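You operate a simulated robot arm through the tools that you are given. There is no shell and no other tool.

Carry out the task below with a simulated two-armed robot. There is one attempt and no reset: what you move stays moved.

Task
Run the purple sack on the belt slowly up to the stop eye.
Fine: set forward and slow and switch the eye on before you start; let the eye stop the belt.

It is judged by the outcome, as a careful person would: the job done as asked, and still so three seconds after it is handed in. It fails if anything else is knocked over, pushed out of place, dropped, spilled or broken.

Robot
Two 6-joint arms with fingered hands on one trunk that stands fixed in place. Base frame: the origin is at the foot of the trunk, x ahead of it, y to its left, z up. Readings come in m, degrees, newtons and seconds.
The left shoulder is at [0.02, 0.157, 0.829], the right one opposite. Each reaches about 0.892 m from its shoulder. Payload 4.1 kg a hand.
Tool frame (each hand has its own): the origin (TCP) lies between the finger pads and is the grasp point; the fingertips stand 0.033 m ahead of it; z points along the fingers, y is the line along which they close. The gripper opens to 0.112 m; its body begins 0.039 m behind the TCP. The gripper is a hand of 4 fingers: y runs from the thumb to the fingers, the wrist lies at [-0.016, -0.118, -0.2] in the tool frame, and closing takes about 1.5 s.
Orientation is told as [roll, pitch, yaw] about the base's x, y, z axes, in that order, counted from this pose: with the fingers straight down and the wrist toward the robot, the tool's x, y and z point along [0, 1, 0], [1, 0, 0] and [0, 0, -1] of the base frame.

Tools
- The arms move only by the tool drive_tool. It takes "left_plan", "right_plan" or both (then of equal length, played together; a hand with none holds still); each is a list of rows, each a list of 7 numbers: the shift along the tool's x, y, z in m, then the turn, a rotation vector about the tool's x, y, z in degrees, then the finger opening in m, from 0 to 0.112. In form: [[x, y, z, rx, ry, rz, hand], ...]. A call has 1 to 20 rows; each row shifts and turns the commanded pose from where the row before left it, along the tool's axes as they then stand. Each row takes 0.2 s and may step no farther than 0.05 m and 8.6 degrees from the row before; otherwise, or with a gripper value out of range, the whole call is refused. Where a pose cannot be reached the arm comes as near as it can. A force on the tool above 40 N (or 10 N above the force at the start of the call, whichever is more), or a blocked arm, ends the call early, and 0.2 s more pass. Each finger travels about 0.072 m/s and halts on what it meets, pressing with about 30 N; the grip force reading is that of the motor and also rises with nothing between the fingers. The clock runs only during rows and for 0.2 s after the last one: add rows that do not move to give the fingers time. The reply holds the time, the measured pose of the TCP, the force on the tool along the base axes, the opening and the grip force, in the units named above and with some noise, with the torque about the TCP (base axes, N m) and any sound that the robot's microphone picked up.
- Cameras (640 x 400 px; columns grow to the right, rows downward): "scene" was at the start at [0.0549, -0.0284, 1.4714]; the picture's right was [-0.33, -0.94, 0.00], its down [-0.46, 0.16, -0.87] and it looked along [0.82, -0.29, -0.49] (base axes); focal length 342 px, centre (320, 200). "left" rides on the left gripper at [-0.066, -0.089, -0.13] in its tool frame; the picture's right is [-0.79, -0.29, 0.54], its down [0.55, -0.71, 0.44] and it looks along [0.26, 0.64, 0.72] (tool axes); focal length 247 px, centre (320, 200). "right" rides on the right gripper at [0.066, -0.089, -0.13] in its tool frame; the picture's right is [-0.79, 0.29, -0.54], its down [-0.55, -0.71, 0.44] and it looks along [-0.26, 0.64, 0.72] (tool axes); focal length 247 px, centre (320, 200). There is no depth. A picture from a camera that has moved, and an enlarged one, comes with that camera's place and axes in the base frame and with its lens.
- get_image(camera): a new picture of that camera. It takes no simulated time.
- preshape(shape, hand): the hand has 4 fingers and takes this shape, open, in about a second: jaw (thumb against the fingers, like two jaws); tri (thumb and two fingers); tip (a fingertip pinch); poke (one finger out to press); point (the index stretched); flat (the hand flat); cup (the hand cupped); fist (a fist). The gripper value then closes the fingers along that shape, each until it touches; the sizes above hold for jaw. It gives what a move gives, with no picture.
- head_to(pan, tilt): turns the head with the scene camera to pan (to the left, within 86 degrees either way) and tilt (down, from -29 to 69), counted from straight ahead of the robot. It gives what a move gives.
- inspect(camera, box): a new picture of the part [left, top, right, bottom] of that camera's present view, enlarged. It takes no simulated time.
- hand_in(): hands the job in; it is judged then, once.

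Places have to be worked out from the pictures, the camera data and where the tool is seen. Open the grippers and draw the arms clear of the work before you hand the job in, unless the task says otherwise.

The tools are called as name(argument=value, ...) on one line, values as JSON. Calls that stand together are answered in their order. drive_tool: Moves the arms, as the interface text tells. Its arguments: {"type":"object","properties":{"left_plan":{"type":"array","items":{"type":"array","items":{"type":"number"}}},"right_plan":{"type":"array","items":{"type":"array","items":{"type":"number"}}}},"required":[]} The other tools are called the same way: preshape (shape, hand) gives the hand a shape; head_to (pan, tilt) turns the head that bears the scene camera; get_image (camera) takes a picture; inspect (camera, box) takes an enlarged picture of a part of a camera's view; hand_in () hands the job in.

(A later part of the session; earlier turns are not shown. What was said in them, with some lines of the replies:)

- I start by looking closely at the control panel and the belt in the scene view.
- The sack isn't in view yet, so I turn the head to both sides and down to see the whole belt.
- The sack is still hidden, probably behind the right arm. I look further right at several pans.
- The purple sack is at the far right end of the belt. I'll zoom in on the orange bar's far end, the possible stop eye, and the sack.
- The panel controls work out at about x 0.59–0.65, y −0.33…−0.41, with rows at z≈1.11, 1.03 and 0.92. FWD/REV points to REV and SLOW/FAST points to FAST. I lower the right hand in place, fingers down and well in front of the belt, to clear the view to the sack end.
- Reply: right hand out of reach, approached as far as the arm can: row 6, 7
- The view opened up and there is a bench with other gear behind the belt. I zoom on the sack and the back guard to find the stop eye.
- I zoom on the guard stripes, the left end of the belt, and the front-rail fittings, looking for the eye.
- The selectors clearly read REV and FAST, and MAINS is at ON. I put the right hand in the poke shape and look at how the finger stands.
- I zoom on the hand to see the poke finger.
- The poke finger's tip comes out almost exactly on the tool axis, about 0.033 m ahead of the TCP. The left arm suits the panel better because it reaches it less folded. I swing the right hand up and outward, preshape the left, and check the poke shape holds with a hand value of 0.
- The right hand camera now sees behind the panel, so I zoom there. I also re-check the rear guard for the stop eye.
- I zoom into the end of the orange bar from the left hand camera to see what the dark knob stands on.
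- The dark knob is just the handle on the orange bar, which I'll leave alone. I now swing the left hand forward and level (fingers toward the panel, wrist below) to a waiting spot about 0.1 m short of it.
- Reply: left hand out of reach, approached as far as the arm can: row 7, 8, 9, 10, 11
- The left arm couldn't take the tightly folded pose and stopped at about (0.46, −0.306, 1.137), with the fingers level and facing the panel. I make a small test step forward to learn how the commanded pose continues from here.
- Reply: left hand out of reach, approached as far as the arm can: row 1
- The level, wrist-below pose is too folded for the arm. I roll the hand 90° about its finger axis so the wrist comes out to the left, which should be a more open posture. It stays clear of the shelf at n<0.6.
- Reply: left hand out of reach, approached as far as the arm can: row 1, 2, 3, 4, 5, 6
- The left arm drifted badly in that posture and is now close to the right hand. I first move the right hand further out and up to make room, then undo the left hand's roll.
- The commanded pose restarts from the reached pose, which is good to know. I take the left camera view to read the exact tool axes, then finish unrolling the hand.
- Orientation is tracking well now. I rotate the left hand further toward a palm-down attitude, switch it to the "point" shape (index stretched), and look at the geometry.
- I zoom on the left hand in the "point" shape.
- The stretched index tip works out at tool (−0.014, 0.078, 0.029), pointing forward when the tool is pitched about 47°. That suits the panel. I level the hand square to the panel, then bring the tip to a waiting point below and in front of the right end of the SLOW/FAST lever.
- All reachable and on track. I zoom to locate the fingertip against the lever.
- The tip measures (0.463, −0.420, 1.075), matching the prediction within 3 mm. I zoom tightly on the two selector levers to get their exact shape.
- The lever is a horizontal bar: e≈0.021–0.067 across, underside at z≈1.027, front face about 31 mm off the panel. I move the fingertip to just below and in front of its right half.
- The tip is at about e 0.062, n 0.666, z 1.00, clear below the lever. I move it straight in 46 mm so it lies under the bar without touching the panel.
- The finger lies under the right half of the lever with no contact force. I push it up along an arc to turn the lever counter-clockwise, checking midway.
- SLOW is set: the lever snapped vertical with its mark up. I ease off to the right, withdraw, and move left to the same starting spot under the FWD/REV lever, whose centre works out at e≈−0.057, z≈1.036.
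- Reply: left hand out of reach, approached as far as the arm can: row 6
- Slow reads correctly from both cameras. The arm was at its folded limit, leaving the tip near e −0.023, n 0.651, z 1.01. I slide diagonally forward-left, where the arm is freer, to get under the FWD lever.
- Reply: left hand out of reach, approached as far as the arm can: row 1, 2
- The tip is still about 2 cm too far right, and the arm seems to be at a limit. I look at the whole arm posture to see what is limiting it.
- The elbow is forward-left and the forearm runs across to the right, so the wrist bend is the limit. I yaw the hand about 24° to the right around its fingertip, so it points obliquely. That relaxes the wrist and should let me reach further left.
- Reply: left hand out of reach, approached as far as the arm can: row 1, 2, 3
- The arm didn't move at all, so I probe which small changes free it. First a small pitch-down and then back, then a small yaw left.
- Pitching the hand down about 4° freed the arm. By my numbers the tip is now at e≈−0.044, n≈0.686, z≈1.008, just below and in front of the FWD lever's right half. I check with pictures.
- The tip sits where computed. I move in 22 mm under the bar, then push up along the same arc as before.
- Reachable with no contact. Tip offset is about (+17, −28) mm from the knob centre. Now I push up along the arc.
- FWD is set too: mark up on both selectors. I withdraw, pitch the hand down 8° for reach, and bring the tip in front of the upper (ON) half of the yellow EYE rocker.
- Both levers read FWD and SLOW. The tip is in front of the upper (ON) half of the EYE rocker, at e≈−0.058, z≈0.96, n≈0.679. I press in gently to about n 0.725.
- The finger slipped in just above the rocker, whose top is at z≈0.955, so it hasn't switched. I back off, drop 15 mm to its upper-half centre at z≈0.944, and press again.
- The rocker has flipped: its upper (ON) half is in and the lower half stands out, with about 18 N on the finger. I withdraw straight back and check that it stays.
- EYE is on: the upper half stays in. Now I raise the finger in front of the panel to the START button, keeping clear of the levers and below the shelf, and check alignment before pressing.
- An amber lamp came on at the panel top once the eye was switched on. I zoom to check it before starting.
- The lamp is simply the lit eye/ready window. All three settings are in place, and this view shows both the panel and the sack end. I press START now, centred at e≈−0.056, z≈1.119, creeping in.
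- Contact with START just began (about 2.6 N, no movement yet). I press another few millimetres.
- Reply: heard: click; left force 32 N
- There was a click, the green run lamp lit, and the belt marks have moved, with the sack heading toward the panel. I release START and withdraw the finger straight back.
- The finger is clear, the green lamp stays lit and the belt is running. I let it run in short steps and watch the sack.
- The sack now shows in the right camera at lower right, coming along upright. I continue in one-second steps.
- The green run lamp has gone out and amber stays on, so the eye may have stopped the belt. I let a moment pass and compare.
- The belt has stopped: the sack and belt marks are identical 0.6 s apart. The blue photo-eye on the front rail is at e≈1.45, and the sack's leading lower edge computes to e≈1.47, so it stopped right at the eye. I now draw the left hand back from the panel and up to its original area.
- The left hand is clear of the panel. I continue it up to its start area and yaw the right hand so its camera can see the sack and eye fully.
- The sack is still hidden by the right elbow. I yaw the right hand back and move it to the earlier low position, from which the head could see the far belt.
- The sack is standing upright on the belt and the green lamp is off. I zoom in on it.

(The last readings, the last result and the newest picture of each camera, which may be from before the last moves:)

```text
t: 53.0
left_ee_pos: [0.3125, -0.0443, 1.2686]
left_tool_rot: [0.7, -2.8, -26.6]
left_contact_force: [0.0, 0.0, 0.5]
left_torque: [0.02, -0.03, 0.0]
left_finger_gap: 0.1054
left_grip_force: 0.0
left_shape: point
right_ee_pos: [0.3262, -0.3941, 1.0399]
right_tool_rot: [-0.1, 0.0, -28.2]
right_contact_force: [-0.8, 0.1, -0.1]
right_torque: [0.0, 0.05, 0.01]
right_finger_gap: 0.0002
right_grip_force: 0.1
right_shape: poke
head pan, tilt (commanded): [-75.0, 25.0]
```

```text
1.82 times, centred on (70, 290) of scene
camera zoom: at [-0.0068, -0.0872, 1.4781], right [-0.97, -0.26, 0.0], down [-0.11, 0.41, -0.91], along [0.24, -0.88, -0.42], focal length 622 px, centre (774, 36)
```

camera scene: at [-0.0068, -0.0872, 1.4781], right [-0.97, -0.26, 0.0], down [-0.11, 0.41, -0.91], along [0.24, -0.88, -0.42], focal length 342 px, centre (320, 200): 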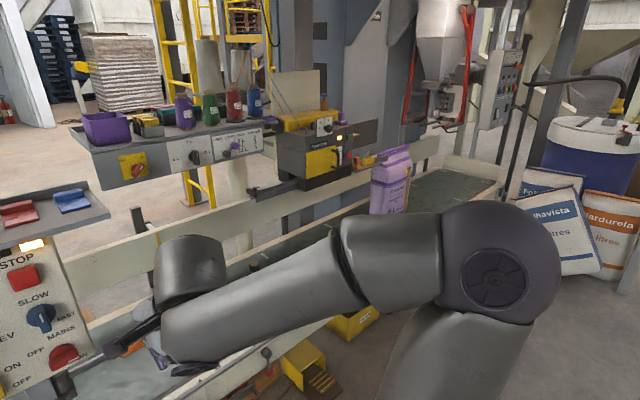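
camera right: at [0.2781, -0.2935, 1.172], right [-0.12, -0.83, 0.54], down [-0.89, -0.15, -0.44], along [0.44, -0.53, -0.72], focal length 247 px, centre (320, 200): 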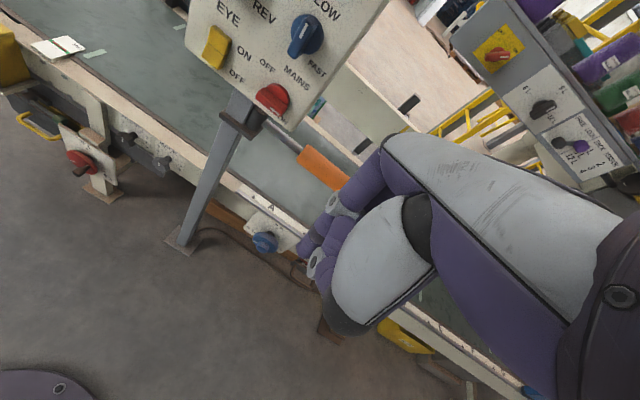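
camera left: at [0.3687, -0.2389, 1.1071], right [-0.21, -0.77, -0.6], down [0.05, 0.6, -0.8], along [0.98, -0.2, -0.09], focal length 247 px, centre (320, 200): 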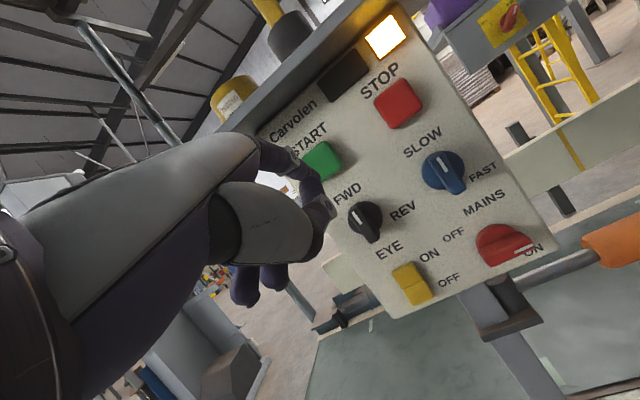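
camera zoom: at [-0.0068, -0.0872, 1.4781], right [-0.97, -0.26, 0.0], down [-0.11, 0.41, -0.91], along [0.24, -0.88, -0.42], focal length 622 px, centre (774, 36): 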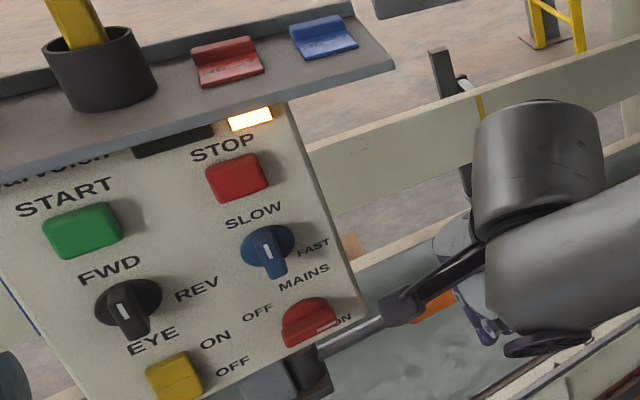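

The sack is upright and still, FWD/SLOW/EYE-ON hold, and nothing else is disturbed. I raise the right hand back to its starting place, clear of everything.

drive_tool(right_plan=[[0.005, -0.0065, -0.042, 0, 0, 0, 0], [0.005, -0.0065, -0.042, 0, 0, 0, 0], [0.005, -0.0065, -0.042, 0, 0, 0, 0], [0.005, -0.0065, -0.042, 0, 0, 0, 0], [0.005, -0.0065, -0.042, 0, 0, 0, 0], [0.005, -0.0065, -0.042, 0, 0, 0, 0]])

preshape(shape="jaw", hand="right")

preshape(shape="jaw", hand="left")

get_image(camera="scene")

get_image(camera="right")

```text
t: 54.4
left_ee_pos: [0.3111, -0.0445, 1.2692]
left_tool_rot: [0.7, -2.9, -26.7]
left_contact_force: [0.1, -0.1, -0.5]
left_torque: [-0.02, -0.02, 0.0]
left_finger_gap: 0.1055
left_grip_force: 0.0
left_shape: point
right_ee_pos: [0.3038, -0.3489, 1.2941]
right_tool_rot: [0.0, -0.1, -28.2]
right_contact_force: [-0.2, -0.6, -0.6]
right_torque: [0.02, -0.01, 0.0]
right_finger_gap: 0.0
right_grip_force: 0.1
right_shape: poke
head pan, tilt (commanded): [-75.0, 25.0]
```

```text
t: 55.3
left_ee_pos: [0.313, -0.0431, 1.2684]
left_tool_rot: [0.7, -2.7, -26.6]
left_contact_force: [-0.6, -0.6, -0.1]
left_torque: [-0.01, 0.0, -0.01]
left_finger_gap: 0.1059
left_grip_force: 0.0
left_shape: point
right_ee_pos: [0.3042, -0.3496, 1.2932]
right_tool_rot: [-0.1, 0.1, -28.3]
right_contact_force: [-0.5, -0.2, -0.6]
right_torque: [-0.02, 0.01, -0.03]
right_finger_gap: 0.1117
right_grip_force: 0.0
right_shape: jaw
head pan, tilt (commanded): [-75.0, 25.0]
```

```text
t: 56.2
left_ee_pos: [0.3129, -0.0452, 1.2688]
left_tool_rot: [0.7, -2.8, -26.7]
left_contact_force: [0.4, -0.1, -0.7]
left_torque: [-0.02, 0.01, 0.01]
left_finger_gap: 0.1117
left_grip_force: 0.1
left_shape: jaw
right_ee_pos: [0.3044, -0.3485, 1.2932]
right_tool_rot: [0.0, 0.0, -28.2]
right_contact_force: [0.1, -0.6, 0.2]
right_torque: [-0.01, -0.01, 0.01]
right_finger_gap: 0.1117
right_grip_force: 0.0
right_shape: jaw
head pan, tilt (commanded): [-75.0, 25.0]
```

```text
taken
camera scene: at [-0.0069, -0.0872, 1.4781], right [-0.97, -0.26, 0.0], down [-0.11, 0.41, -0.91], along [0.23, -0.88, -0.42], focal length 342 px, centre (320, 200)
```

scene: 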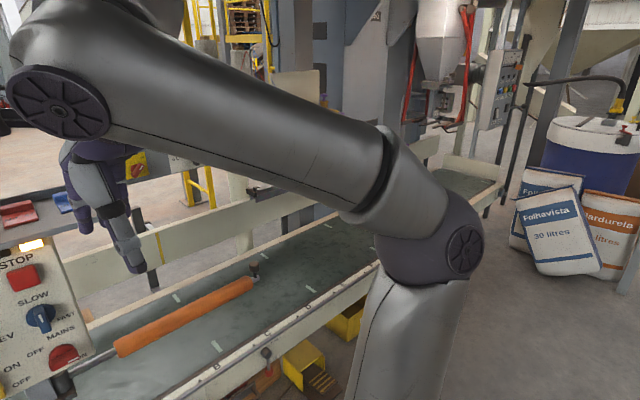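

```text
taken
camera right: at [0.2568, -0.2483, 1.4243], right [-0.12, -0.83, 0.54], down [-0.89, -0.15, -0.44], along [0.44, -0.53, -0.72], focal length 247 px, centre (320, 200)
```

right: 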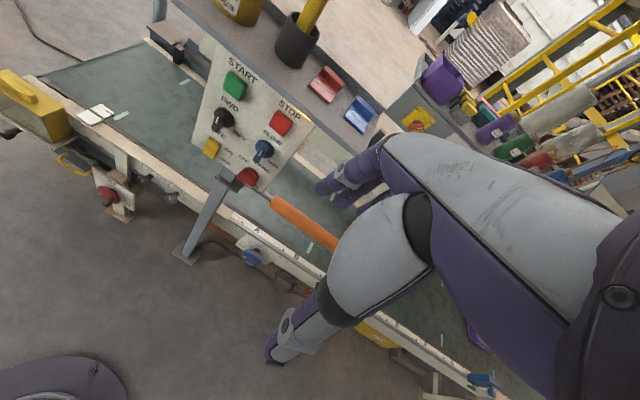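

Both hands are open and back at their starting places, clear of the belt and panel. The green lamp is off, amber is on, the sack stands at the eye, and the shelf items are untouched, so I hand the job in.

hand_in()

```text
The job is handed in.
```

The purple sack is stopped at the stop eye, standing upright on the belt, and I've handed the job in.

- **Settings:** I set FWD and SLOW and switched the eye on before pressing START. An amber lamp on the panel was lit once the eye was on. MAINS was already on.
- **Run:** START clicked, the green lamp lit, and the belt carried the sack toward the panel. About three seconds later the green lamp went out on its own, without my touching STOP.
- **Where it stopped:** The sack's leading edge came out within about 2 cm of the eye, which is as close as I could measure from the pictures. The sack was still there, and the belt still stopped, several seconds later.

When I handed in, both arms were back near their starting places with hands open. I saw nothing knocked over or moved. The sewing machine's dark guide blade sits close to the sack's top, and I couldn't tell from the pictures whether they touch.
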